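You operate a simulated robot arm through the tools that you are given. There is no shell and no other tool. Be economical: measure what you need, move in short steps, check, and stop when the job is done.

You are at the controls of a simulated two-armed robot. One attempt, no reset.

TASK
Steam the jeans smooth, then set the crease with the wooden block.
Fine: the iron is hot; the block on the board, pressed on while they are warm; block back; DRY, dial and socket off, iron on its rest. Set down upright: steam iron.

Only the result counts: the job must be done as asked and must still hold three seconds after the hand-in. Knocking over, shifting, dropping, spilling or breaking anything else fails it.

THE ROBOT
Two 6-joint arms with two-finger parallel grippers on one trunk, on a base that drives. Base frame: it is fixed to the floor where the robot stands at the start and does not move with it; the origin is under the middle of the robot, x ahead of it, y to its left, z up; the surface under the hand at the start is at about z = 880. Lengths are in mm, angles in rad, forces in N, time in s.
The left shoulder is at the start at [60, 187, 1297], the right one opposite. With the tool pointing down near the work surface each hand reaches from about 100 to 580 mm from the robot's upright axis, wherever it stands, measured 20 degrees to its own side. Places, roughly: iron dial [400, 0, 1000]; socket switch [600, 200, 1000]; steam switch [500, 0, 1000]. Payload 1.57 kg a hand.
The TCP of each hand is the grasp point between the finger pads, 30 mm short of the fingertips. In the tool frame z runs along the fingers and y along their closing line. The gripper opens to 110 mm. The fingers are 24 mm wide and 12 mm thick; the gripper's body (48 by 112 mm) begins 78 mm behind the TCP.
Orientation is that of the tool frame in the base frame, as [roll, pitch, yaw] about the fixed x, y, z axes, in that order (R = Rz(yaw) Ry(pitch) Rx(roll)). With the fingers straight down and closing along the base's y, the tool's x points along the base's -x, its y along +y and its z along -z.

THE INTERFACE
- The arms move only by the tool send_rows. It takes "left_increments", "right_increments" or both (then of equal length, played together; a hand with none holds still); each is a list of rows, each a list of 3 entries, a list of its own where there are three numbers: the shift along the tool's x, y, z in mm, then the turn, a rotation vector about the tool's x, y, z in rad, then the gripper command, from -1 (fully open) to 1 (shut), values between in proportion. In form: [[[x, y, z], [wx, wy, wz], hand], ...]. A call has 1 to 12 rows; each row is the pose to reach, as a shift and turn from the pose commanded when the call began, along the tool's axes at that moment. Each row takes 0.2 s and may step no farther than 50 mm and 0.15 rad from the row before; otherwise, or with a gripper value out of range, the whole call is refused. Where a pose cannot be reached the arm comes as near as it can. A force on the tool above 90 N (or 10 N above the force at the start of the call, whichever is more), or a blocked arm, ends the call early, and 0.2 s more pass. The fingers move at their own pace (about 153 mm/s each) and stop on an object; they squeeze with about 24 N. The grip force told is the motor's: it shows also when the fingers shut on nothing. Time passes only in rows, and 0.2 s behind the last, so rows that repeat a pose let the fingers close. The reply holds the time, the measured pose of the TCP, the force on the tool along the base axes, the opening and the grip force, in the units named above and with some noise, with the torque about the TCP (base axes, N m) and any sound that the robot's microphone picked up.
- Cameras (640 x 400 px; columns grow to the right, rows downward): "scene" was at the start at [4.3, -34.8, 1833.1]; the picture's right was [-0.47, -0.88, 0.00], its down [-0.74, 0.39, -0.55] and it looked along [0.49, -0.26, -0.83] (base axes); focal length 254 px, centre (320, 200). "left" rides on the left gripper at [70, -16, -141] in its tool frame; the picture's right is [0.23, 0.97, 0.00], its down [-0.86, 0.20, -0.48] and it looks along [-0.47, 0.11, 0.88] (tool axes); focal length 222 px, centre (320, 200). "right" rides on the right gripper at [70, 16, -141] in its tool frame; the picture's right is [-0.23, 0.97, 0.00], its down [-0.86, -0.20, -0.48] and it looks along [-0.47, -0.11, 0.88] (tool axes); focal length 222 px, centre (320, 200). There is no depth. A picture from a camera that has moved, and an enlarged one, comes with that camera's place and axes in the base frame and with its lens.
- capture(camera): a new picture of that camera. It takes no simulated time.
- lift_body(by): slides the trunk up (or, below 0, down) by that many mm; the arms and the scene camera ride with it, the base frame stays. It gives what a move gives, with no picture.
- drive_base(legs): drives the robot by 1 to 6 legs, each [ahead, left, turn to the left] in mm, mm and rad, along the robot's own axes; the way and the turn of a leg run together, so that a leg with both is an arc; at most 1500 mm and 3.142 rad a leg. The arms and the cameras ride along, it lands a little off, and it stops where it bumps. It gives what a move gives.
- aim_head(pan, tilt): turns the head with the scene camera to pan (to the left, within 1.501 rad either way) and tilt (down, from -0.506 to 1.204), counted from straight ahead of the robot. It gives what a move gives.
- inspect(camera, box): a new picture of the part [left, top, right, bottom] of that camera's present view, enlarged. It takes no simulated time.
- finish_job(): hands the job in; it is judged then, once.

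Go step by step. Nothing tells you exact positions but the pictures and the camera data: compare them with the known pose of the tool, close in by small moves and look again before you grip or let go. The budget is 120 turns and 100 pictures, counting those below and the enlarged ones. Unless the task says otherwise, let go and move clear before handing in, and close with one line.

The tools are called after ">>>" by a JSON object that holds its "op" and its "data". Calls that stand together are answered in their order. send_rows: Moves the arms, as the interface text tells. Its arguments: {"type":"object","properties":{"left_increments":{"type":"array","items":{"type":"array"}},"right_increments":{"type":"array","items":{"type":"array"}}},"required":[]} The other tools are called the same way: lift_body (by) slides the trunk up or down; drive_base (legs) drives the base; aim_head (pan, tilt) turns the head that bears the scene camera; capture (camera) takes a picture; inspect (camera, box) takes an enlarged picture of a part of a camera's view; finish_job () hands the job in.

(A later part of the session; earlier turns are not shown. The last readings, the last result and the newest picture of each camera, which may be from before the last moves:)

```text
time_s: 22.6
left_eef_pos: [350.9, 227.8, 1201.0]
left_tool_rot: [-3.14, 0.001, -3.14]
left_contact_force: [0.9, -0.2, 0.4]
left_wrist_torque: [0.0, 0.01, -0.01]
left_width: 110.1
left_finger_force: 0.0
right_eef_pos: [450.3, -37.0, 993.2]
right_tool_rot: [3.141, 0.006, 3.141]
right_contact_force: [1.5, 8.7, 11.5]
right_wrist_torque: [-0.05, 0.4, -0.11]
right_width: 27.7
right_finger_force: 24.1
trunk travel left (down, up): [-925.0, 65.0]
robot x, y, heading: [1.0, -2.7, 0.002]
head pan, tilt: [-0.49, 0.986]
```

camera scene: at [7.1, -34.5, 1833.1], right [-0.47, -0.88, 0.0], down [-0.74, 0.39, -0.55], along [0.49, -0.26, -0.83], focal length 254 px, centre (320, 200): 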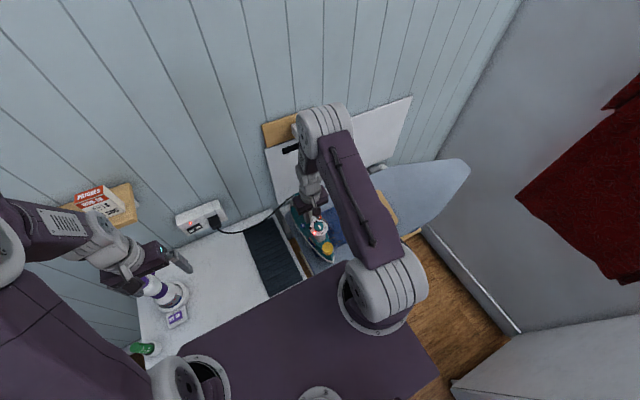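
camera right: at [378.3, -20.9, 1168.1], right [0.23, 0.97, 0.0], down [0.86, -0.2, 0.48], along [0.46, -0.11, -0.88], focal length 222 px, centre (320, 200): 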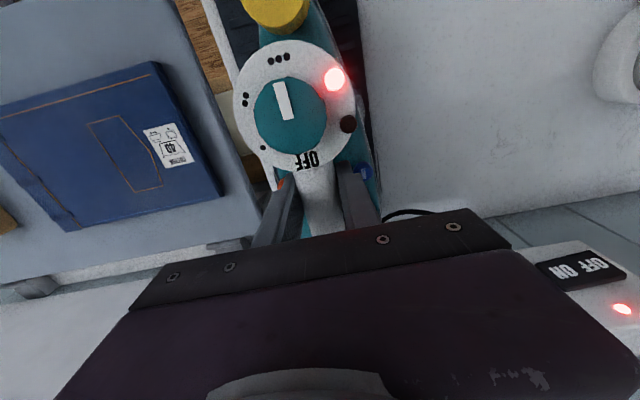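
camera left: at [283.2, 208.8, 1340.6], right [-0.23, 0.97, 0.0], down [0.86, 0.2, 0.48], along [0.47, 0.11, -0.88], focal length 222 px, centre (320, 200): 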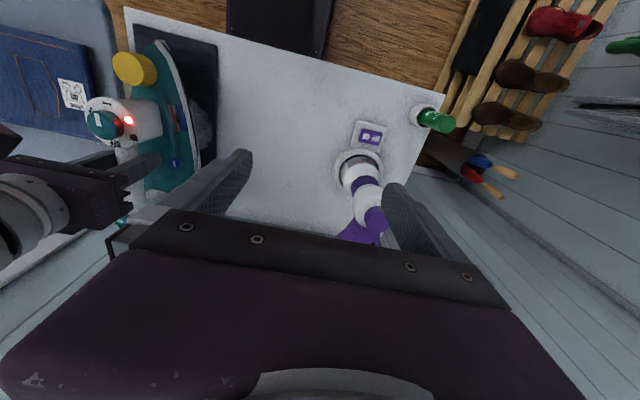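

The iron rests on its stand. I open, rise and travel to above the block, near [372, -541].

>>> {"op": "send_rows", "data": {"right_increments": [[[0, 0, 0], [0, 0, 0], -1], [[0, 0, 0], [0, 0, 0], -1], [[0, 0, 0], [0, 0, 0], -1], [[0, 0, -40], [0, 0, 0], -1], [[0, 0, -80], [0, 0, 0], -1], [[0, 0, -110], [0, 0, 0], -1]]}}

>>> {"op": "inspect", "data": {"camera": "left", "box": [60, 30, 260, 230]}}

>>> {"op": "send_rows", "data": {"right_increments": [[[5, -49, 0], [0, 0, 0], -1], [[11, -97, 0], [0, 0, 0], -1], [[20, -144, 0], [0, 0, 0], -1], [[30, -191, 0], [0, 0, 0], -1], [[38, -238, 0], [0, 0, 0], -1], [[46, -285, 0], [0, 0, 0], -1], [[53, -332, 0], [0, 0, 0], -1], [[60, -378, 15], [0, 0, 0], -1], [[67, -420, 35], [0, 0, 0], -1], [[72, -462, 55], [0, 0, 0], -1], [[76, -502, 75], [0, 0, 0], -1], [[76, -504, 75], [0, 0, 0], -1]]}}

>>> {"op": "capture", "data": {"camera": "right"}}

```text
time_s: 24.0
left_eef_pos: [350.8, 225.9, 1201.0]
left_tool_rot: [3.141, -0.001, -3.139]
left_contact_force: [-0.5, 0.3, 0.3]
left_wrist_torque: [0.0, 0.0, 0.0]
left_width: 110.0
left_finger_force: 0.1
right_eef_pos: [446.6, -37.5, 1102.4]
right_tool_rot: [-3.141, -0.002, -3.141]
right_contact_force: [0.5, 0.1, -0.4]
right_wrist_torque: [-0.04, -0.01, 0.0]
right_width: 110.0
right_finger_force: 0.0
trunk travel left (down, up): [-925.0, 65.0]
robot x, y, heading: [-0.8, 2.2, 0.002]
head pan, tilt: [-0.49, 0.986]
```

```text
2.00 times, centred on (160, 130) of left
camera zoom: at [281.4, 209.8, 1340.8], right [-0.23, 0.97, 0.0], down [0.85, 0.2, 0.48], along [0.47, 0.11, -0.88], focal length 444 px, centre (640, 340)
```

zoom: 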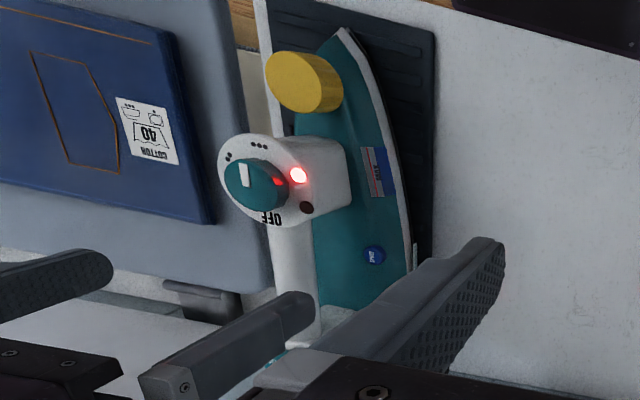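

```text
time_s: 26.6
left_eef_pos: [350.7, 227.0, 1199.6]
left_tool_rot: [-3.14, 0.001, -3.141]
left_contact_force: [-0.3, 0.0, -0.5]
left_wrist_torque: [0.0, -0.02, 0.0]
left_width: 110.1
left_finger_force: 0.2
right_eef_pos: [370.8, -545.0, 1027.6]
right_tool_rot: [-3.141, -0.001, 3.142]
right_contact_force: [0.3, 0.0, 0.0]
right_wrist_torque: [-0.05, -0.02, -0.01]
right_width: 110.0
right_finger_force: 0.1
trunk travel left (down, up): [-925.0, 65.0]
robot x, y, heading: [-2.8, 2.9, -0.005]
head pan, tilt: [-0.49, 0.986]
```

```text
59 pictures are left
camera right: at [300.8, -526.7, 1169.8], right [0.23, 0.97, 0.0], down [0.86, -0.2, 0.48], along [0.47, -0.11, -0.88], focal length 222 px, centre (320, 200)
```

right: 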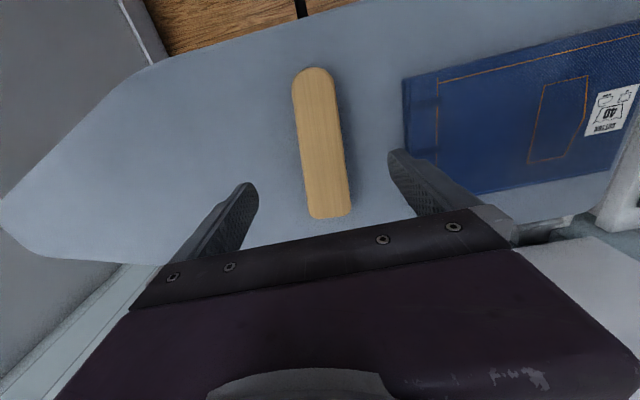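

The block lies under the hand, turned about -0.09 rad and centred near [378, -541]. I align and descend beside it.

>>> {"op": "send_rows", "data": {"right_increments": [[[-7, 4, 35], [0, 0, 0.09], -1], [[-7, 4, 75], [0, 0, 0.09], -1], [[-7, 4, 100], [0, 0, 0.09], -1], [[-7, 4, 110], [0, 0, 0.09], -1]]}}

>>> {"op": "capture", "data": {"camera": "right"}}

```text
time_s: 27.6
left_eef_pos: [351.0, 225.3, 1199.6]
left_tool_rot: [-3.139, -0.001, 3.141]
left_contact_force: [0.6, 0.1, -0.1]
left_wrist_torque: [0.0, 0.02, 0.0]
left_width: 109.9
left_finger_force: 0.2
right_eef_pos: [378.1, -540.3, 915.8]
right_tool_rot: [3.14, 0.001, 3.049]
right_contact_force: [0.4, 0.8, -0.2]
right_wrist_torque: [0.03, 0.01, 0.0]
right_width: 109.9
right_finger_force: 0.0
trunk travel left (down, up): [-925.0, 65.0]
robot x, y, heading: [1.1, -2.0, 0.002]
head pan, tilt: [-0.49, 0.986]
```

```text
58 pictures are left
camera right: at [308.8, -516.8, 1058.6], right [0.31, 0.95, 0.0], down [0.83, -0.28, 0.48], along [0.45, -0.15, -0.88], focal length 222 px, centre (320, 200)
```

right: 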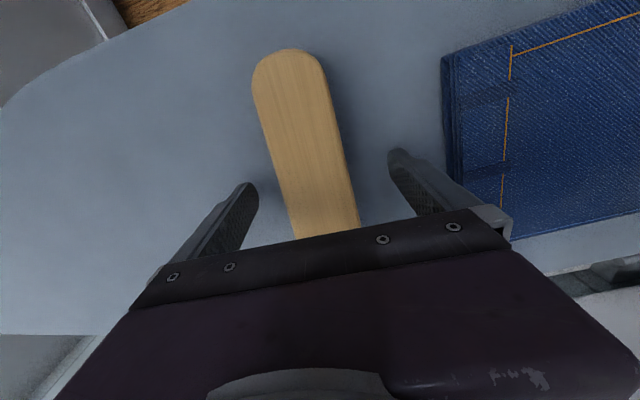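

>>> {"op": "send_rows", "data": {"right_increments": [[[0, -4, 0], [0, 0, 0.06], -1], [[0, -4, 3], [0, 0, 0.06], -1], [[0, -4, 6], [0, 0, 0.06], -1]]}}

```text
time_s: 28.4
left_eef_pos: [351.1, 226.0, 1200.5]
left_tool_rot: [-3.141, -0.001, 3.141]
left_contact_force: [-0.1, -0.3, 1.1]
left_wrist_torque: [0.0, 0.01, 0.0]
left_width: 110.1
left_finger_force: 0.0
right_eef_pos: [378.3, -543.3, 911.3]
right_tool_rot: [3.141, 0.0, 2.991]
right_contact_force: [-0.5, 0.4, -0.3]
right_wrist_torque: [-0.02, 0.01, -0.02]
right_width: 110.0
right_finger_force: 0.1
trunk travel left (down, up): [-925.0, 65.0]
robot x, y, heading: [-1.6, -1.4, -0.0]
head pan, tilt: [-0.49, 0.986]
```

>>> {"op": "send_rows", "data": {"right_increments": [[[0, 0, 0], [0, 0, 0], 1], [[0, 0, 0], [0, 0, 0], 1], [[0, 0, 0], [0, 0, 0], 1]]}}

>>> {"op": "capture", "data": {"camera": "right"}}

```text
time_s: 29.2
left_eef_pos: [350.5, 226.7, 1199.8]
left_tool_rot: [-3.141, 0.0, 3.14]
left_contact_force: [-0.2, 0.4, -0.3]
left_wrist_torque: [0.01, 0.02, 0.02]
left_width: 110.1
left_finger_force: 0.1
right_eef_pos: [378.2, -544.3, 911.1]
right_tool_rot: [-3.141, -0.001, 2.993]
right_contact_force: [-1.2, 0.9, 1.0]
right_wrist_torque: [0.03, -0.01, 0.14]
right_width: 52.7
right_finger_force: 24.0
trunk travel left (down, up): [-925.0, 65.0]
robot x, y, heading: [-4.1, 2.3, 0.001]
head pan, tilt: [-0.49, 0.986]
```

```text
57 pictures are left
camera right: at [310.9, -515.9, 1053.2], right [0.37, 0.93, 0.0], down [0.82, -0.33, 0.48], along [0.44, -0.18, -0.88], focal length 222 px, centre (320, 200)
```

right: 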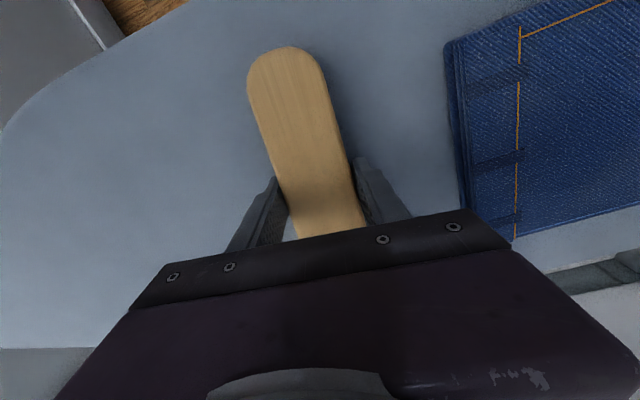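

Block gripped (52.7 mm). I lift it and carry it over the middle of the still warm jeans.

>>> {"op": "send_rows", "data": {"right_increments": [[[0, 0, -35], [0, 0, 0], 1], [[1, 45, -45], [0, 0, -0.05], 1], [[2, 92, -45], [0, 0, -0.1], 1], [[3, 140, -45], [0, 0, -0.15], 1], [[4, 188, -45], [0, 0, -0.15], 1], [[5, 235, -45], [0, 0, -0.15], 1], [[5, 235, -30], [0, 0, -0.15], 1]]}}

>>> {"op": "capture", "data": {"camera": "right"}}

```text
time_s: 30.8
left_eef_pos: [351.4, 223.4, 1199.2]
left_tool_rot: [-3.141, -0.002, -3.14]
left_contact_force: [0.1, 0.2, 0.7]
left_wrist_torque: [0.03, 0.01, -0.01]
left_width: 109.8
left_finger_force: 0.1
right_eef_pos: [411.2, -312.8, 940.8]
right_tool_rot: [-3.142, 0.0, -3.14]
right_contact_force: [0.4, -0.3, -3.2]
right_wrist_torque: [0.02, 0.05, 0.01]
right_width: 52.7
right_finger_force: 24.1
trunk travel left (down, up): [-925.0, 65.0]
robot x, y, heading: [-2.4, -0.5, -0.004]
head pan, tilt: [-0.49, 0.986]
```

```text
56 pictures are left
camera right: at [339.7, -294.7, 1082.2], right [0.23, 0.97, 0.0], down [0.85, -0.2, 0.48], along [0.47, -0.11, -0.88], focal length 222 px, centre (320, 200)
```

right: 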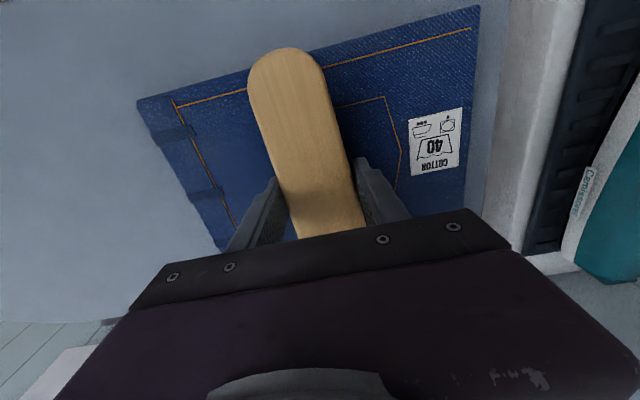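

>>> {"op": "send_rows", "data": {"right_increments": [[[0, 0, 12], [0, 0, 0], 1], [[0, 0, 17], [0, 0, 0], 1], [[0, 0, 20], [0, 0, 0], 1], [[0, 0, 22], [0, 0, 0], 1], [[0, 0, 24], [0, 0, 0], 1]]}}

```text
time_s: 31.7
left_eef_pos: [344.3, 228.0, 1200.2]
left_tool_rot: [-3.14, 0.008, 3.139]
left_contact_force: [-1.0, 0.3, 0.2]
left_wrist_torque: [-0.01, 0.02, 0.01]
left_width: 110.3
left_finger_force: 0.1
right_eef_pos: [410.7, -310.8, 931.1]
right_tool_rot: [-3.135, 0.017, -3.14]
right_contact_force: [-16.2, -4.1, 60.6]
right_wrist_torque: [1.93, 1.14, 0.58]
right_width: 52.4
right_finger_force: 24.6
trunk travel left (down, up): [-925.0, 65.0]
robot x, y, heading: [1.7, -0.7, -0.002]
head pan, tilt: [-0.49, 0.986]
stopped in row 4 (right hand): the force on the tool passed its limit at 94 N (the readings are from after the stop); the commanded pose is now the measured one
```

Pressing with about 60 N now. I hold the block down to set the crease.

>>> {"op": "send_rows", "data": {"right_increments": [[[0, 0, 0], [0, 0, 0], 1], [[0, 0, 0], [0, 0, 0], 1], [[0, 0, 0], [0, 0, 0], 1], [[0, 0, 0], [0, 0, 0], 1], [[0, 0, 0], [0, 0, 0], 1], [[0, 0, 0], [0, 0, 0], 1], [[0, 0, 0], [0, 0, 0], 1], [[0, 0, 0], [0, 0, 0], 1], [[0, 0, 0], [0, 0, 0], 1], [[0, 0, 0], [0, 0, 0], 1]]}}

>>> {"op": "capture", "data": {"camera": "right"}}

```text
time_s: 33.9
left_eef_pos: [341.7, 229.6, 1201.4]
left_tool_rot: [-3.14, 0.009, 3.141]
left_contact_force: [-0.5, -0.1, -0.2]
left_wrist_torque: [0.01, 0.02, -0.03]
left_width: 109.9
left_finger_force: 0.0
right_eef_pos: [409.1, -311.1, 931.3]
right_tool_rot: [-3.133, 0.025, -3.14]
right_contact_force: [-12.2, -6.6, 74.4]
right_wrist_torque: [2.23, 1.41, 0.5]
right_width: 52.8
right_finger_force: 24.1
trunk travel left (down, up): [-925.0, 65.0]
robot x, y, heading: [-0.2, -0.7, 0.001]
head pan, tilt: [-0.49, 0.986]
```

```text
55 pictures are left
camera right: at [335.3, -292.3, 1070.8], right [0.23, 0.97, 0.0], down [0.84, -0.2, 0.5], along [0.49, -0.12, -0.87], focal length 222 px, centre (320, 200)
```

right: 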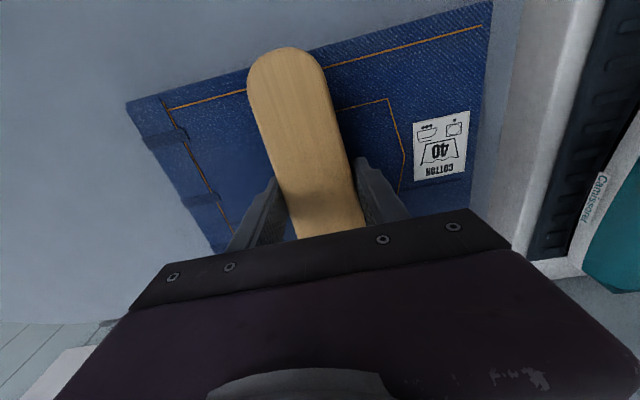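

>>> {"op": "send_rows", "data": {"right_increments": [[[0, 0, -10], [0, 0, 0], 1], [[0, 0, -25], [0, 0, 0], 1], [[0, -45, -30], [0, 0, 0], 1], [[0, -90, -30], [0, 0, 0], 1]]}}

>>> {"op": "capture", "data": {"camera": "right"}}

>>> {"op": "capture", "data": {"camera": "scene"}}

```text
time_s: 34.9
left_eef_pos: [352.2, 222.8, 1200.2]
left_tool_rot: [3.139, -0.004, 3.141]
left_contact_force: [0.2, -0.9, -0.4]
left_wrist_torque: [0.03, 0.03, -0.01]
left_width: 110.0
left_finger_force: 0.0
right_eef_pos: [415.1, -404.6, 953.6]
right_tool_rot: [-3.139, 0.012, 3.141]
right_contact_force: [0.8, -0.1, -2.8]
right_wrist_torque: [0.07, 0.04, 0.04]
right_width: 52.7
right_finger_force: 24.1
trunk travel left (down, up): [-925.0, 65.0]
robot x, y, heading: [-0.3, -1.4, 0.004]
head pan, tilt: [-0.49, 0.986]
```

```text
54 pictures are left
camera right: at [342.3, -387.0, 1095.0], right [0.23, 0.97, 0.0], down [0.85, -0.2, 0.49], along [0.48, -0.11, -0.87], focal length 222 px, centre (320, 200)
```

right: 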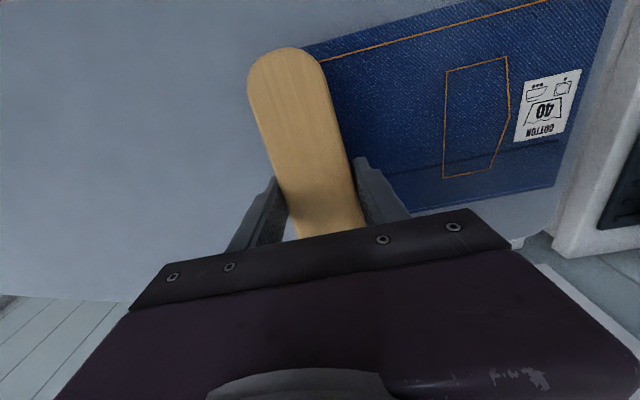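

```text
53 pictures are left
camera scene: at [6.2, -40.5, 1832.9], right [-0.47, -0.88, 0.0], down [-0.74, 0.4, -0.55], along [0.49, -0.26, -0.84], focal length 254 px, centre (320, 200)
```

scene: 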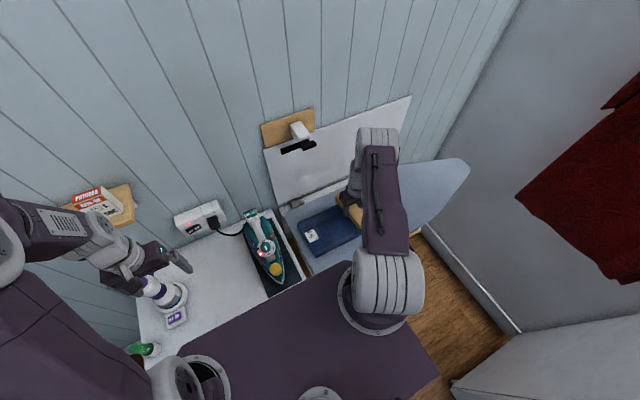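

>>> {"op": "inspect", "data": {"camera": "right", "box": [300, 0, 620, 220]}}

```text
1.82 times, centred on (460, 110) of right
camera zoom: at [342.3, -387.0, 1095.0], right [0.23, 0.97, 0.0], down [0.85, -0.2, 0.49], along [0.48, -0.11, -0.87], focal length 404 px, centre (66, 364)
```

zoom: 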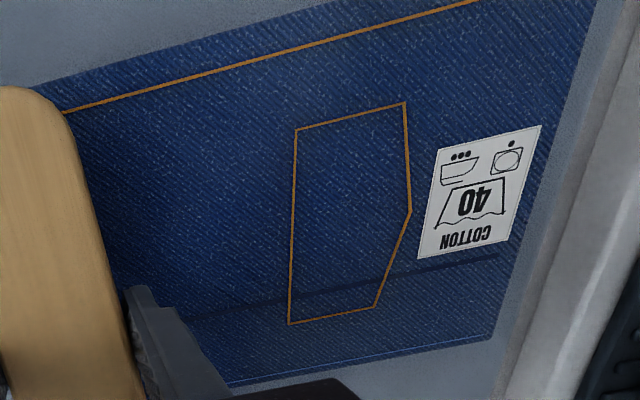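

A dark crease line now runs along the jeans after the press. I carry the block back to its old place.

>>> {"op": "send_rows", "data": {"right_increments": [[[10, -40, 0], [0.003, -0.008, 0.05], 1], [[20, -80, 0], [0.006, -0.015, 0.1], 1], [[37, -120, 0], [0.006, -0.015, 0.15], 1], [[37, -140, 5], [0.006, -0.015, 0.15], 1], [[37, -140, 20], [0.006, -0.015, 0.15], 1]]}}

>>> {"op": "capture", "data": {"camera": "right"}}

>>> {"op": "inspect", "data": {"camera": "scene", "box": [260, 150, 460, 290]}}

```text
time_s: 36.1
left_eef_pos: [351.3, 224.5, 1201.0]
left_tool_rot: [3.141, 0.001, 3.141]
left_contact_force: [0.0, 0.0, -0.3]
left_wrist_torque: [-0.01, -0.05, -0.01]
left_width: 109.9
left_finger_force: 0.0
right_eef_pos: [378.6, -543.3, 933.9]
right_tool_rot: [-3.135, 0.029, 2.991]
right_contact_force: [0.0, 0.9, -2.9]
right_wrist_torque: [0.01, 0.03, 0.01]
right_width: 52.6
right_finger_force: 23.8
trunk travel left (down, up): [-925.0, 65.0]
robot x, y, heading: [2.1, -1.6, -0.004]
head pan, tilt: [-0.49, 0.986]
```

```text
51 pictures are left
camera right: at [306.7, -515.1, 1075.3], right [0.37, 0.93, 0.0], down [0.8, -0.32, 0.5], along [0.47, -0.19, -0.86], focal length 222 px, centre (320, 200)
```

right: 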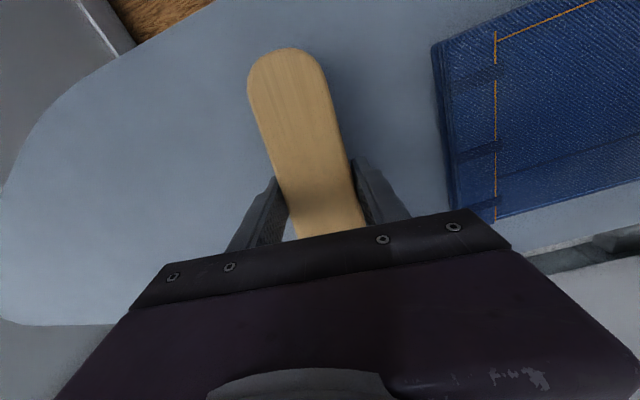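

```text
2.86 times, centred on (360, 220) of scene
camera zoom: at [5.2, -37.0, 1833.1], right [-0.47, -0.88, 0.0], down [-0.74, 0.39, -0.55], along [0.49, -0.26, -0.83], focal length 726 px, centre (206, 143)
```

zoom: 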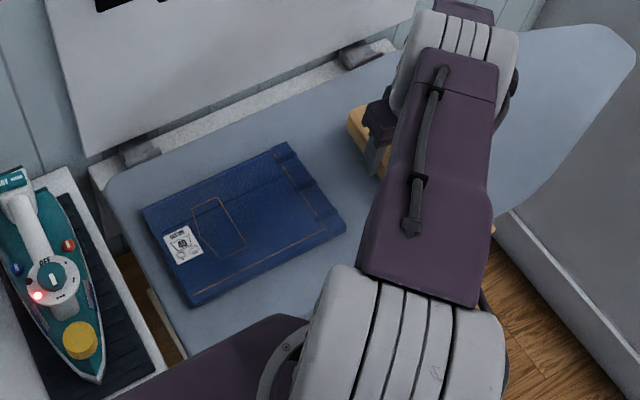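

The crease runs the full length. I level the hand and lower the block onto the board.

>>> {"op": "send_rows", "data": {"right_increments": [[[0, 0, 8], [-0.006, 0.029, 0], 1], [[0, 0, 15], [-0.006, 0.029, 0], 1], [[0, 0, 19], [-0.006, 0.029, 0], 1], [[0, 0, 22], [-0.006, 0.029, 0], 1]]}}

```text
time_s: 37.1
left_eef_pos: [352.0, 225.3, 1199.4]
left_tool_rot: [-3.141, -0.003, -3.14]
left_contact_force: [0.3, -0.4, -0.2]
left_wrist_torque: [0.01, 0.01, 0.0]
left_width: 110.0
left_finger_force: 0.0
right_eef_pos: [379.0, -543.2, 913.1]
right_tool_rot: [-3.139, -0.001, 2.991]
right_contact_force: [-0.2, 0.5, -2.7]
right_wrist_torque: [-0.02, 0.03, 0.03]
right_width: 52.8
right_finger_force: 23.4
trunk travel left (down, up): [-925.0, 65.0]
robot x, y, heading: [1.9, -0.8, 0.002]
head pan, tilt: [-0.49, 0.986]
```

>>> {"op": "send_rows", "data": {"right_increments": [[[0, 0, 1.5], [0, 0, 0], 1], [[0, 0, 3], [0, 0, 0], 1]]}}

```text
time_s: 37.7
left_eef_pos: [351.3, 226.7, 1200.3]
left_tool_rot: [3.141, 0.001, 3.141]
left_contact_force: [0.0, 0.8, 0.2]
left_wrist_torque: [-0.01, -0.01, -0.05]
left_width: 110.1
left_finger_force: 0.0
right_eef_pos: [378.8, -542.7, 911.7]
right_tool_rot: [3.141, 0.002, 2.991]
right_contact_force: [-0.4, 0.2, 2.6]
right_wrist_torque: [0.07, -0.52, 0.04]
right_width: 52.8
right_finger_force: 24.1
trunk travel left (down, up): [-925.0, 65.0]
robot x, y, heading: [0.7, -3.5, 0.004]
head pan, tilt: [-0.49, 0.986]
```

The block touches the board. I release, rise and head back above the iron's steam switch (DRY side at y≈-25).

>>> {"op": "send_rows", "data": {"right_increments": [[[0, 0, 0], [0, 0, 0], -1], [[0, 0, 0], [0, 0, 0], -1], [[0, 0, 0], [0, 0, 0], -1], [[0, 0, -40], [0, 0, 0], -1], [[0, 0, -85], [0, 0, -0.07], -1], [[0, 0, -130], [0, 0, -0.15], -1], [[0, 0, -178], [0, 0, -0.15], -1], [[0, 0, -218], [0, 0, -0.15], -1]]}}

>>> {"op": "capture", "data": {"camera": "right"}}

```text
time_s: 39.5
left_eef_pos: [350.6, 227.6, 1200.0]
left_tool_rot: [-3.141, -0.001, -3.141]
left_contact_force: [-0.4, 0.4, 0.1]
left_wrist_torque: [-0.01, 0.0, -0.01]
left_width: 110.0
left_finger_force: 0.0
right_eef_pos: [377.5, -544.3, 1127.9]
right_tool_rot: [-3.141, -0.001, -3.141]
right_contact_force: [0.2, -0.6, 0.0]
right_wrist_torque: [0.0, 0.02, 0.01]
right_width: 110.0
right_finger_force: 0.2
trunk travel left (down, up): [-925.0, 65.0]
robot x, y, heading: [0.5, -0.3, -0.001]
head pan, tilt: [-0.49, 0.986]
```

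```text
49 pictures are left
camera right: at [306.4, -525.8, 1272.1], right [0.23, 0.97, 0.0], down [0.85, -0.2, 0.48], along [0.47, -0.11, -0.88], focal length 222 px, centre (320, 200)
```

right: 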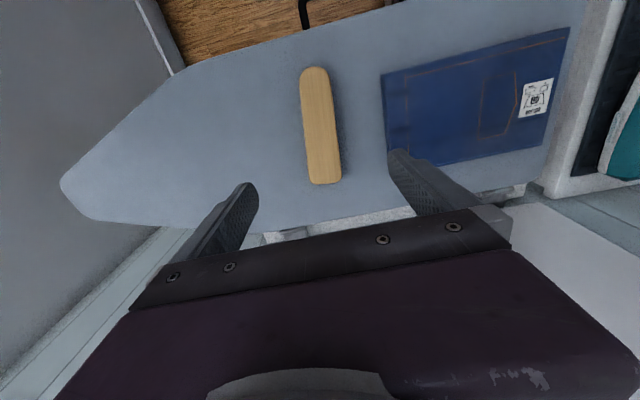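

>>> {"op": "send_rows", "data": {"right_increments": [[[-14, 45, 0], [0, 0, 0], 1], [[-28, 90, 0], [0, 0, 0], 1], [[-42, 135, 0], [0, 0, 0], 1], [[-56, 180, 0], [0, 0, 0], 1], [[-70, 225, 0], [0, 0, 0], 1], [[-84, 270, 0], [0, 0, 0], 1], [[-98, 315, 0], [0, 0, 0], 1], [[-112, 360, 0], [0, 0, 0], 1], [[-126, 405, 0], [0, 0, 0], 1], [[-140, 450, 0], [0, 0, 0], 1], [[-154, 490, 0], [0, 0, 0], 1], [[-163, 521, 0], [0, 0, 0], 1]]}}

>>> {"op": "capture", "data": {"camera": "right"}}

>>> {"op": "inspect", "data": {"camera": "right", "box": [260, 110, 400, 220]}}

```text
time_s: 42.1
left_eef_pos: [350.5, 225.8, 1200.3]
left_tool_rot: [-3.14, 0.0, 3.14]
left_contact_force: [0.4, 0.2, 0.9]
left_wrist_torque: [0.0, 0.01, 0.04]
left_width: 110.3
left_finger_force: 0.1
right_eef_pos: [541.0, -20.3, 1124.8]
right_tool_rot: [-3.139, 0.0, 3.141]
right_contact_force: [0.0, 0.6, -0.2]
right_wrist_torque: [0.0, -0.01, -0.02]
right_width: 0.0
right_finger_force: 21.1
trunk travel left (down, up): [-925.0, 65.0]
robot x, y, heading: [0.2, -1.1, -0.004]
head pan, tilt: [-0.49, 0.986]
```

```text
48 pictures are left
camera right: at [470.2, -2.9, 1268.3], right [0.23, 0.97, 0.0], down [0.86, -0.2, 0.48], along [0.47, -0.11, -0.88], focal length 222 px, centre (320, 200)
```

right: 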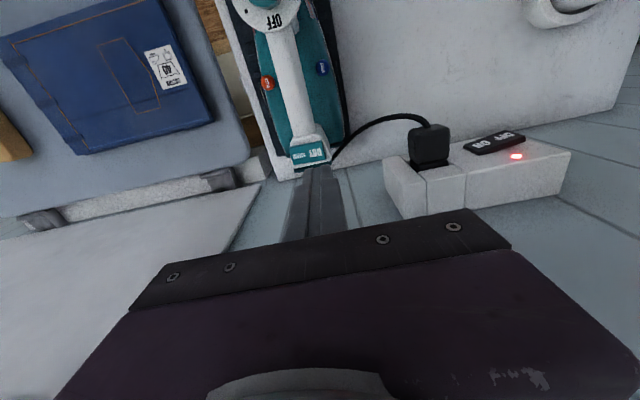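

```text
3.64 times, centred on (330, 165) of right
camera zoom: at [470.2, -2.9, 1268.3], right [0.23, 0.97, 0.0], down [0.86, -0.2, 0.48], along [0.47, -0.11, -0.88], focal length 808 px, centre (284, 327)
```

zoom: 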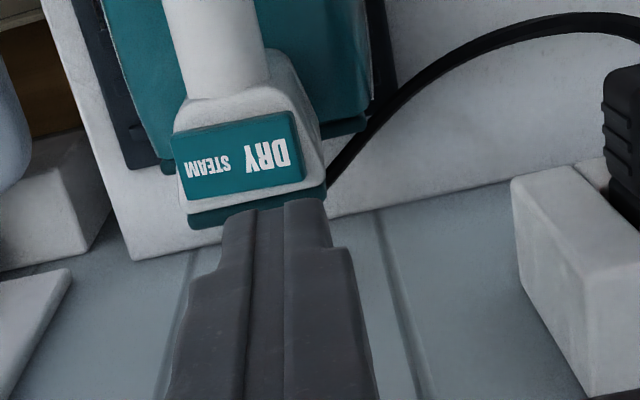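

The fingers are over the DRY half. I press it.

>>> {"op": "send_rows", "data": {"right_increments": [[[0, 0, 35], [0, 0, 0], 1], [[0, 0, 60], [0, 0, 0], 1], [[0, 0, 68], [0, 0, 0], 1], [[0, 0, 72], [0, 0, 0], 1], [[0, 0, 75], [0, 0, 0], 1]]}}

```text
time_s: 43.3
left_eef_pos: [351.7, 227.0, 1199.0]
left_tool_rot: [-3.139, -0.001, -3.142]
left_contact_force: [-0.1, -0.4, -0.2]
left_wrist_torque: [0.03, -0.01, 0.0]
left_width: 110.1
left_finger_force: 0.1
right_eef_pos: [541.9, -20.4, 1053.1]
right_tool_rot: [-3.139, 0.001, 3.14]
right_contact_force: [-0.3, 2.9, 2.5]
right_wrist_torque: [0.03, 0.02, -0.01]
right_width: 0.1
right_finger_force: 21.2
trunk travel left (down, up): [-925.0, 65.0]
robot x, y, heading: [1.3, -1.7, -0.001]
head pan, tilt: [-0.49, 0.986]
heard: click
```

The rocker clicked back to DRY. Next I raise the hand, move above the dial and pre-turn the wrist so the knob can be turned to OFF.

>>> {"op": "send_rows", "data": {"right_increments": [[[0, 0, -40], [0, 0, 0], 1], [[20, -3, -70], [0, 0, 0], -0.2], [[65, -9, -70], [0, 0, 0], -0.2], [[110, -14, -70], [0, 0, 0], -0.2], [[150, -16, -60], [0, 0, 0], -0.2]]}}

>>> {"op": "capture", "data": {"camera": "right"}}

>>> {"op": "inspect", "data": {"camera": "scene", "box": [235, 200, 305, 290]}}

```text
time_s: 44.5
left_eef_pos: [350.1, 226.3, 1200.1]
left_tool_rot: [3.14, 0.002, 3.142]
left_contact_force: [0.4, -0.2, 0.7]
left_wrist_torque: [0.02, -0.03, 0.03]
left_width: 110.1
left_finger_force: 0.1
right_eef_pos: [388.4, -35.0, 1115.2]
right_tool_rot: [-3.141, 0.001, 3.141]
right_contact_force: [0.1, -0.8, -0.6]
right_wrist_torque: [0.03, -0.04, 0.01]
right_width: 66.0
right_finger_force: 0.1
trunk travel left (down, up): [-925.0, 65.0]
robot x, y, heading: [1.1, 0.2, -0.001]
head pan, tilt: [-0.49, 0.986]
```

```text
46 pictures are left
camera right: at [316.8, -18.2, 1256.9], right [0.23, 0.97, 0.0], down [0.85, -0.2, 0.48], along [0.47, -0.11, -0.88], focal length 222 px, centre (320, 200)
```

right: 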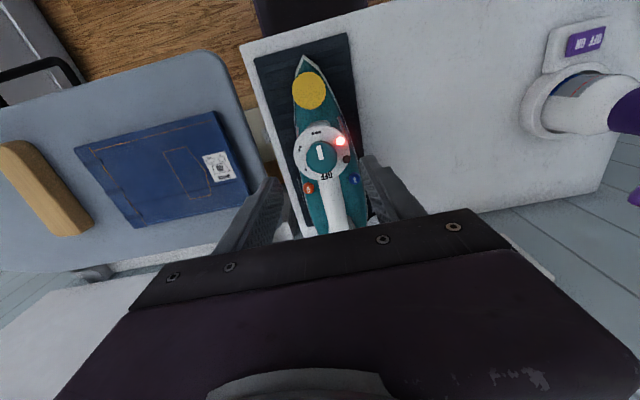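

```text
4.44 times, centred on (270, 245) of scene
camera zoom: at [2.7, -34.6, 1833.1], right [-0.47, -0.88, 0.0], down [-0.73, 0.39, -0.55], along [0.49, -0.26, -0.83], focal length 1129 px, centre (542, 0)
```

zoom: 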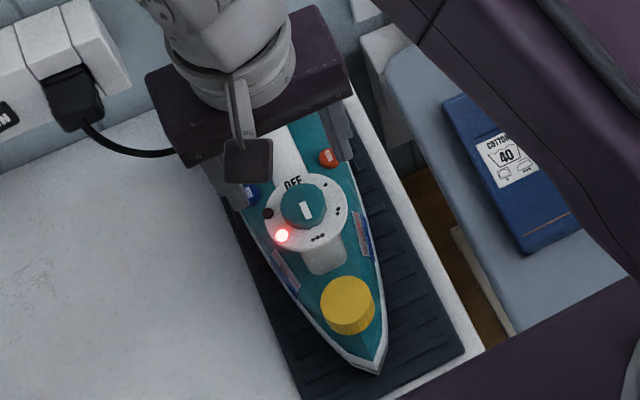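

>>> {"op": "send_rows", "data": {"right_increments": [[[0, 0, 0], [0, 0, 0.15], -0.2], [[0, 0, 0], [0, 0, 0.3], -0.2], [[0, 0, 0], [0, 0, 0.45], -0.2], [[0, 0, 0], [0, 0, 0.6], -0.2], [[0, 0, 0], [0, 0, 0.75], -0.2], [[0, 0, 0], [0, 0, 0.9], -0.2], [[0, 0, 0], [0, 0, 1.05], -0.2], [[0, 0, 0], [0, 0, 1.2], -0.2], [[0, 0, 0], [0, 0, 1.35], -0.2], [[0, 0, 0], [0, 0, 1.5], -0.2], [[0, 0, 0], [0, 0, 1.57], -0.2]]}}

>>> {"op": "capture", "data": {"camera": "right"}}

```text
time_s: 46.9
left_eef_pos: [351.7, 226.2, 1199.6]
left_tool_rot: [-3.141, 0.0, -3.142]
left_contact_force: [-0.3, 0.0, 0.5]
left_wrist_torque: [-0.03, 0.02, 0.07]
left_width: 110.0
left_finger_force: 0.1
right_eef_pos: [392.2, -38.3, 1111.2]
right_tool_rot: [3.14, 0.002, 1.568]
right_contact_force: [-0.5, 0.3, -0.2]
right_wrist_torque: [-0.01, -0.03, 0.0]
right_width: 66.0
right_finger_force: 0.0
trunk travel left (down, up): [-925.0, 65.0]
robot x, y, heading: [0.3, 1.3, -0.001]
head pan, tilt: [-0.49, 0.986]
```

```text
44 pictures are left
camera right: at [406.4, 33.4, 1254.1], right [0.97, -0.23, 0.0], down [-0.2, -0.85, 0.48], along [-0.11, -0.47, -0.88], focal length 222 px, centre (320, 200)
```

right: 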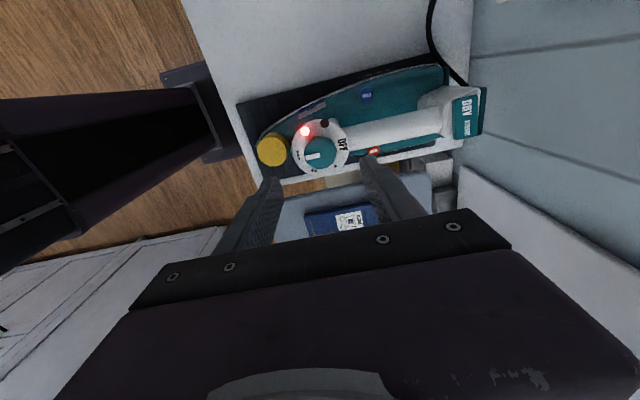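

The knob sits about 1 mm off the tool axis. I correct and descend so the fingertips straddle the knob.

>>> {"op": "send_rows", "data": {"right_increments": [[[1.2, 1.1, 35], [0, 0, 0], -0.2], [[1.2, 1.1, 60], [0, 0, 0], -0.2], [[1.2, 1.1, 68], [0, 0, 0], -0.2], [[1.2, 1.1, 70], [0, 0, 0], -0.2]]}}

>>> {"op": "inspect", "data": {"camera": "right", "box": [200, 80, 440, 240]}}

>>> {"op": "inspect", "data": {"camera": "left", "box": [60, 50, 220, 180]}}

```text
time_s: 47.9
left_eef_pos: [350.9, 225.2, 1199.3]
left_tool_rot: [3.141, 0.001, 3.14]
left_contact_force: [0.2, -0.1, -0.2]
left_wrist_torque: [-0.03, 0.0, -0.03]
left_width: 110.0
left_finger_force: 0.1
right_eef_pos: [393.9, -36.5, 1041.7]
right_tool_rot: [3.141, 0.003, 1.572]
right_contact_force: [0.6, -0.1, 0.9]
right_wrist_torque: [0.0, 0.03, -0.02]
right_width: 66.0
right_finger_force: 0.1
trunk travel left (down, up): [-925.0, 65.0]
robot x, y, heading: [-1.3, 2.0, -0.002]
head pan, tilt: [-0.49, 0.986]
```

```text
2.50 times, centred on (320, 160) of right
camera zoom: at [407.9, 34.9, 1184.3], right [0.97, -0.23, 0.0], down [-0.2, -0.85, 0.48], along [-0.11, -0.47, -0.88], focal length 555 px, centre (320, 300)
```

zoom: 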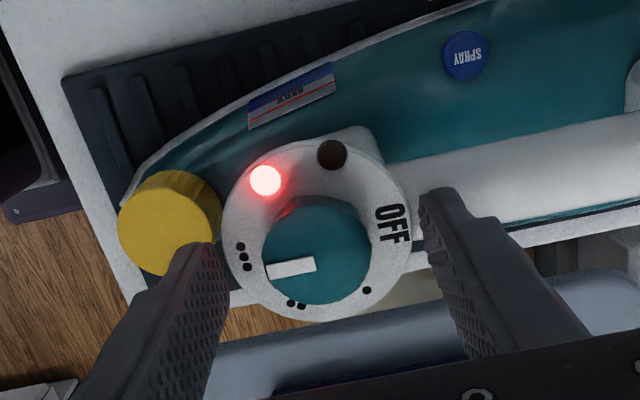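

```text
3.08 times, centred on (140, 115) of left
camera zoom: at [281.9, 209.2, 1340.8], right [-0.23, 0.97, 0.0], down [0.86, 0.2, 0.48], along [0.47, 0.11, -0.88], focal length 684 px, centre (874, 462)
```

zoom: 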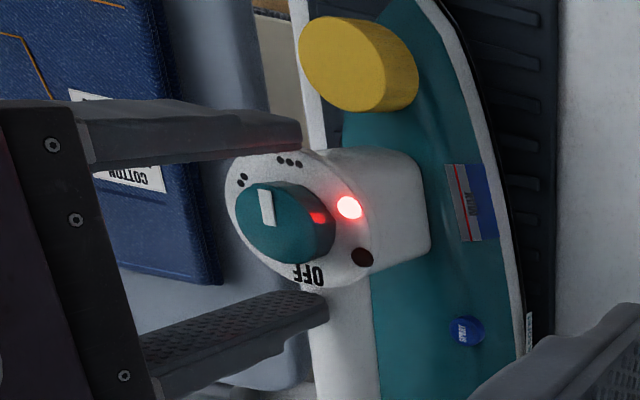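

>>> {"op": "send_rows", "data": {"right_increments": [[[2, -1, 1], [0, 0, 0], -0.2], [[2, -1, 1], [0, 0, 0], 1], [[2, -1, 1], [0, 0, 0], 1], [[2, -1, 1], [0, 0, 0], 1]]}}

>>> {"op": "inspect", "data": {"camera": "right", "box": [200, 80, 440, 240]}}

>>> {"op": "inspect", "data": {"camera": "left", "box": [60, 50, 220, 180]}}

```text
time_s: 48.9
left_eef_pos: [351.9, 224.5, 1199.8]
left_tool_rot: [3.141, 0.001, 3.14]
left_contact_force: [-0.6, 1.0, -0.2]
left_wrist_torque: [0.01, -0.03, -0.03]
left_width: 109.9
left_finger_force: 0.0
right_eef_pos: [392.1, -34.1, 1042.4]
right_tool_rot: [3.14, 0.004, 1.571]
right_contact_force: [1.1, -2.5, 9.1]
right_wrist_torque: [0.08, -0.21, -0.04]
right_width: 60.2
right_finger_force: 23.5
trunk travel left (down, up): [-925.0, 65.0]
robot x, y, heading: [1.5, 0.8, 0.003]
head pan, tilt: [-0.49, 0.986]
```

```text
2.50 times, centred on (320, 160) of right
camera zoom: at [406.9, 36.5, 1184.6], right [0.97, -0.23, 0.0], down [-0.2, -0.85, 0.48], along [-0.11, -0.47, -0.88], focal length 555 px, centre (320, 300)
```

zoom: 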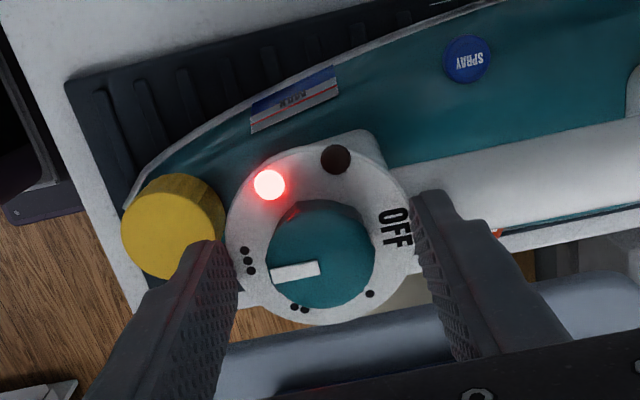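

```text
3.08 times, centred on (140, 115) of left
camera zoom: at [281.6, 208.8, 1341.0], right [-0.23, 0.97, 0.0], down [0.86, 0.2, 0.48], along [0.47, 0.11, -0.88], focal length 684 px, centre (874, 462)
```

zoom: 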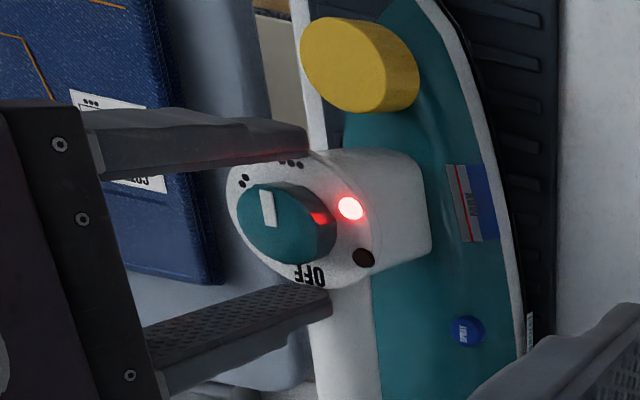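

The fingers closed on the dial's collar (60 mm), too low. I open, rise 7 mm and close again.

>>> {"op": "send_rows", "data": {"right_increments": [[[0, 0, 0], [0, 0, 0], -0.2], [[0, 0, 0], [0, 0, 0], -0.2], [[0, 0, -7], [0, 0, 0], -0.2], [[0, 0, -7], [0, 0, 0], 1], [[0, 0, -7], [0, 0, 0], 1], [[0, 0, -7], [0, 0, 0], 1]]}}

>>> {"op": "inspect", "data": {"camera": "right", "box": [200, 80, 440, 240]}}

```text
time_s: 50.3
left_eef_pos: [351.9, 225.0, 1199.6]
left_tool_rot: [-3.141, 0.001, 3.141]
left_contact_force: [1.0, 0.4, 0.9]
left_wrist_torque: [0.01, -0.02, -0.04]
left_width: 109.9
left_finger_force: 0.0
right_eef_pos: [391.4, -34.2, 1048.9]
right_tool_rot: [-3.141, 0.002, 1.572]
right_contact_force: [1.4, -0.4, 1.3]
right_wrist_torque: [0.14, -0.08, 0.01]
right_width: 33.2
right_finger_force: 24.4
trunk travel left (down, up): [-925.0, 65.0]
robot x, y, heading: [2.1, 1.3, -0.0]
head pan, tilt: [-0.49, 0.986]
```

```text
2.50 times, centred on (320, 160) of right
camera zoom: at [406.8, 36.7, 1190.9], right [0.97, -0.23, 0.0], down [-0.2, -0.85, 0.48], along [-0.11, -0.47, -0.88], focal length 555 px, centre (320, 300)
```

zoom: 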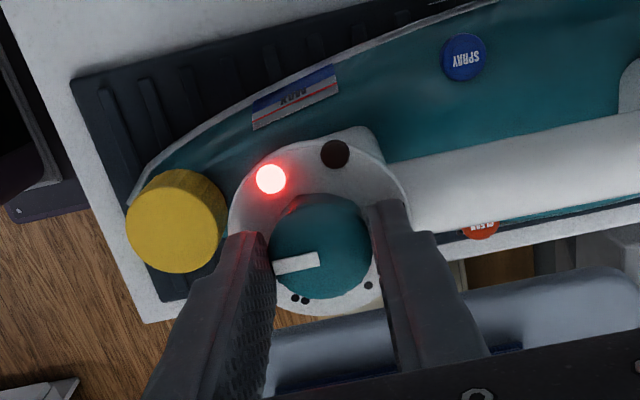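

Now the knob is gripped (33 mm). I turn it counter-clockwise from ••• through •• and • towards OFF.

>>> {"op": "send_rows", "data": {"right_increments": [[[0, 0, 0], [0, 0, -0.13], 1], [[0, 0, 0], [0, 0, -0.26], 1], [[0, 0, 0], [0, 0, -0.39], 1], [[0, 0, 0], [0, 0, -0.52], 1], [[0, 0, 0], [0, 0, -0.65], 1], [[0, 0, 0], [0, 0, -0.78], 1], [[0, 0, 0], [0, 0, -0.91], 1], [[0, 0, 0], [0, 0, -1.04], 1], [[0, 0, 0], [0, 0, -1.17], 1], [[0, 0, 0], [0, 0, -1.3], 1], [[0, 0, 0], [0, 0, -1.43], 1], [[0, 0, 0], [0, 0, -1.56], 1]]}}

>>> {"op": "inspect", "data": {"camera": "right", "box": [200, 20, 440, 220]}}

```text
time_s: 52.9
left_eef_pos: [349.7, 225.9, 1200.6]
left_tool_rot: [-3.141, 0.001, 3.14]
left_contact_force: [-0.8, -0.1, 0.8]
left_wrist_torque: [0.01, -0.02, 0.01]
left_width: 110.0
left_finger_force: 0.0
right_eef_pos: [392.2, -35.6, 1049.8]
right_tool_rot: [-3.139, 0.002, 3.135]
right_contact_force: [1.8, 0.3, 7.2]
right_wrist_torque: [-0.05, 0.07, -0.01]
right_width: 32.9
right_finger_force: 23.7
trunk travel left (down, up): [-925.0, 65.0]
robot x, y, heading: [-0.8, -0.4, -0.001]
head pan, tilt: [-0.49, 0.986]
```

```text
2.00 times, centred on (320, 120) of right
camera zoom: at [320.3, -16.7, 1190.8], right [0.24, 0.97, 0.0], down [0.85, -0.21, 0.48], along [0.47, -0.11, -0.88], focal length 444 px, centre (320, 360)
```

zoom: 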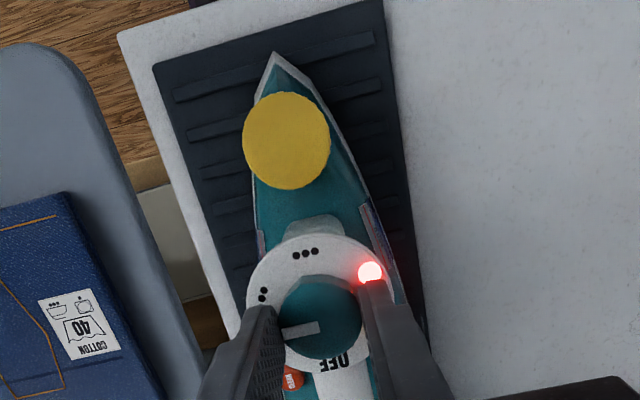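

The pointer is halfway, between •• and •. I turn another quarter.

>>> {"op": "send_rows", "data": {"right_increments": [[[0, 0, 0], [0, 0, -0.13], 1], [[0, 0, 0], [0, 0, -0.26], 1], [[0, 0, 0], [0, 0, -0.39], 1], [[0, 0, 0], [0, 0, -0.52], 1], [[0, 0, 0], [0, 0, -0.65], 1], [[0, 0, 0], [0, 0, -0.78], 1], [[0, 0, 0], [0, 0, -0.91], 1], [[0, 0, 0], [0, 0, -1.04], 1], [[0, 0, 0], [0, 0, -1.17], 1], [[0, 0, 0], [0, 0, -1.3], 1], [[0, 0, 0], [0, 0, -1.43], 1], [[0, 0, 0], [0, 0, -1.56], 1]]}}

>>> {"op": "inspect", "data": {"camera": "right", "box": [200, 60, 440, 240]}}

>>> {"op": "inspect", "data": {"camera": "left", "box": [60, 50, 220, 180]}}

```text
time_s: 55.5
left_eef_pos: [350.1, 224.6, 1199.9]
left_tool_rot: [3.141, 0.001, 3.141]
left_contact_force: [0.4, -0.6, -0.2]
left_wrist_torque: [-0.03, 0.03, 0.03]
left_width: 109.8
left_finger_force: 0.0
right_eef_pos: [392.0, -36.0, 1048.9]
right_tool_rot: [-3.14, 0.0, -1.59]
right_contact_force: [2.9, -5.2, 10.9]
right_wrist_torque: [-0.02, -0.07, 0.03]
right_width: 32.9
right_finger_force: 23.4
trunk travel left (down, up): [-925.0, 65.0]
robot x, y, heading: [2.7, -2.5, -0.001]
head pan, tilt: [-0.49, 0.986]
```

```text
2.22 times, centred on (320, 150) of right
camera zoom: at [372.8, -103.5, 1190.9], right [-0.97, 0.25, 0.0], down [0.21, 0.85, 0.48], along [0.12, 0.46, -0.88], focal length 494 px, centre (320, 311)
```

zoom: 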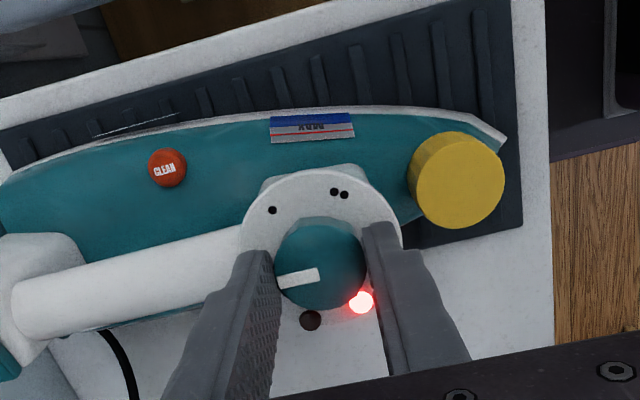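

```text
3.08 times, centred on (140, 115) of left
camera zoom: at [281.5, 208.2, 1341.1], right [-0.23, 0.97, 0.0], down [0.86, 0.2, 0.48], along [0.47, 0.11, -0.88], focal length 684 px, centre (874, 462)
```

zoom: 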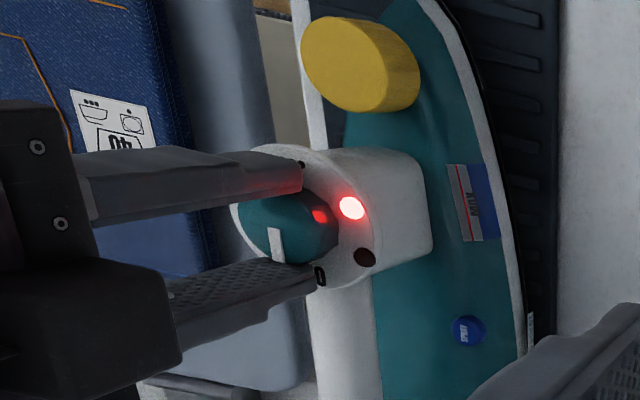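

>>> {"op": "send_rows", "data": {"right_increments": [[[0, 0, 0], [0, 0, -0.06], 1], [[0, 0, 0], [0, 0, -0.12], 1], [[0, 0, 0], [0, 0, -0.18], 1], [[0, 0, 0], [0, 0, -0.18], 1]]}}

>>> {"op": "inspect", "data": {"camera": "right", "box": [200, 60, 440, 240]}}

```text
time_s: 56.5
left_eef_pos: [350.5, 225.6, 1198.9]
left_tool_rot: [-3.141, -0.002, 3.141]
left_contact_force: [0.3, 0.3, 0.0]
left_wrist_torque: [-0.04, 0.0, 0.01]
left_width: 110.1
left_finger_force: 0.0
right_eef_pos: [392.9, -34.6, 1048.3]
right_tool_rot: [3.139, -0.002, -1.411]
right_contact_force: [-0.8, -0.2, -0.3]
right_wrist_torque: [0.2, -0.13, -0.28]
right_width: 32.9
right_finger_force: 23.9
trunk travel left (down, up): [-925.0, 65.0]
robot x, y, heading: [0.7, 1.0, -0.0]
head pan, tilt: [-0.49, 0.986]
```

```text
2.22 times, centred on (320, 150) of right
camera zoom: at [385.8, -104.7, 1190.4], right [-1.0, 0.07, 0.0], down [0.06, 0.88, 0.48], along [0.03, 0.48, -0.88], focal length 494 px, centre (320, 311)
```

zoom: 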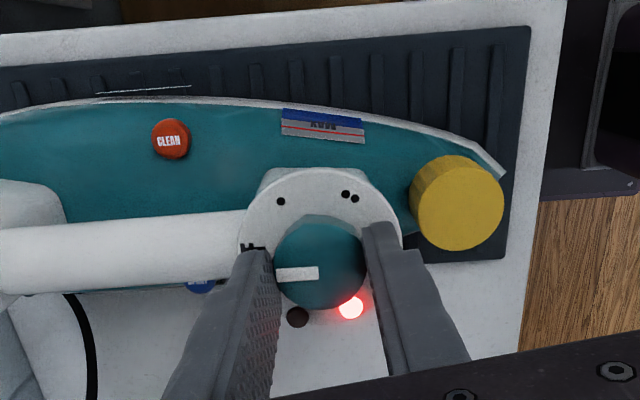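

>>> {"op": "send_rows", "data": {"right_increments": [[[0, 0, 0], [0, 0, -0.03], 1], [[0, 0, 0], [0, 0, -0.03], -0.2], [[0, 0, 0], [0, 0, -0.03], -0.2], [[0, 0, -40], [0, 0, -0.03], -0.2], [[0, 0, -60], [0, 0, -0.03], -0.2]]}}

>>> {"op": "inspect", "data": {"camera": "right", "box": [200, 60, 440, 240]}}

>>> {"op": "inspect", "data": {"camera": "left", "box": [60, 50, 220, 180]}}

```text
time_s: 57.7
left_eef_pos: [351.4, 225.9, 1200.1]
left_tool_rot: [-3.141, 0.0, -3.141]
left_contact_force: [0.8, 0.2, -0.5]
left_wrist_torque: [-0.02, 0.0, 0.0]
left_width: 110.0
left_finger_force: 0.0
right_eef_pos: [391.9, -34.9, 1109.3]
right_tool_rot: [-3.141, -0.001, -1.382]
right_contact_force: [-0.3, -0.5, -0.1]
right_wrist_torque: [0.01, -0.04, 0.01]
right_width: 66.0
right_finger_force: 0.0
trunk travel left (down, up): [-925.0, 65.0]
robot x, y, heading: [-0.3, -0.6, 0.001]
head pan, tilt: [-0.49, 0.986]
```

```text
2.22 times, centred on (320, 150) of right
camera zoom: at [386.6, -105.1, 1251.6], right [-1.0, 0.04, 0.0], down [0.04, 0.88, 0.48], along [0.02, 0.48, -0.88], focal length 494 px, centre (320, 311)
```

zoom: 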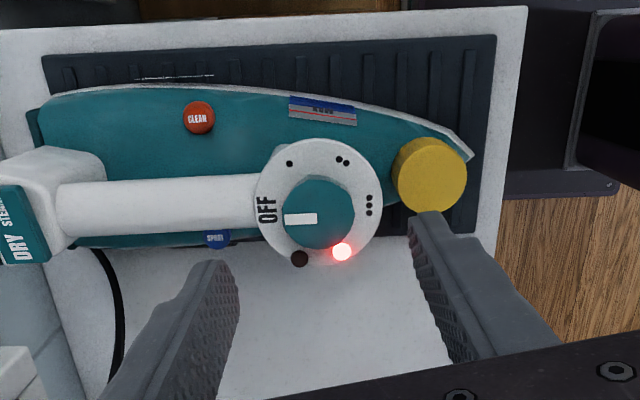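

```text
3.08 times, centred on (140, 115) of left
camera zoom: at [280.9, 209.1, 1341.0], right [-0.23, 0.97, 0.0], down [0.85, 0.2, 0.48], along [0.47, 0.11, -0.88], focal length 684 px, centre (874, 462)
```

zoom: 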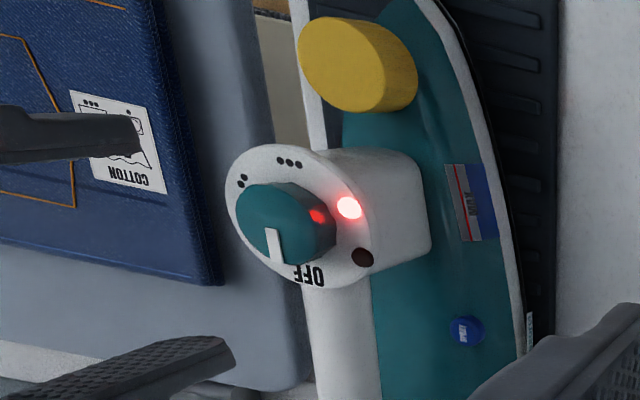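

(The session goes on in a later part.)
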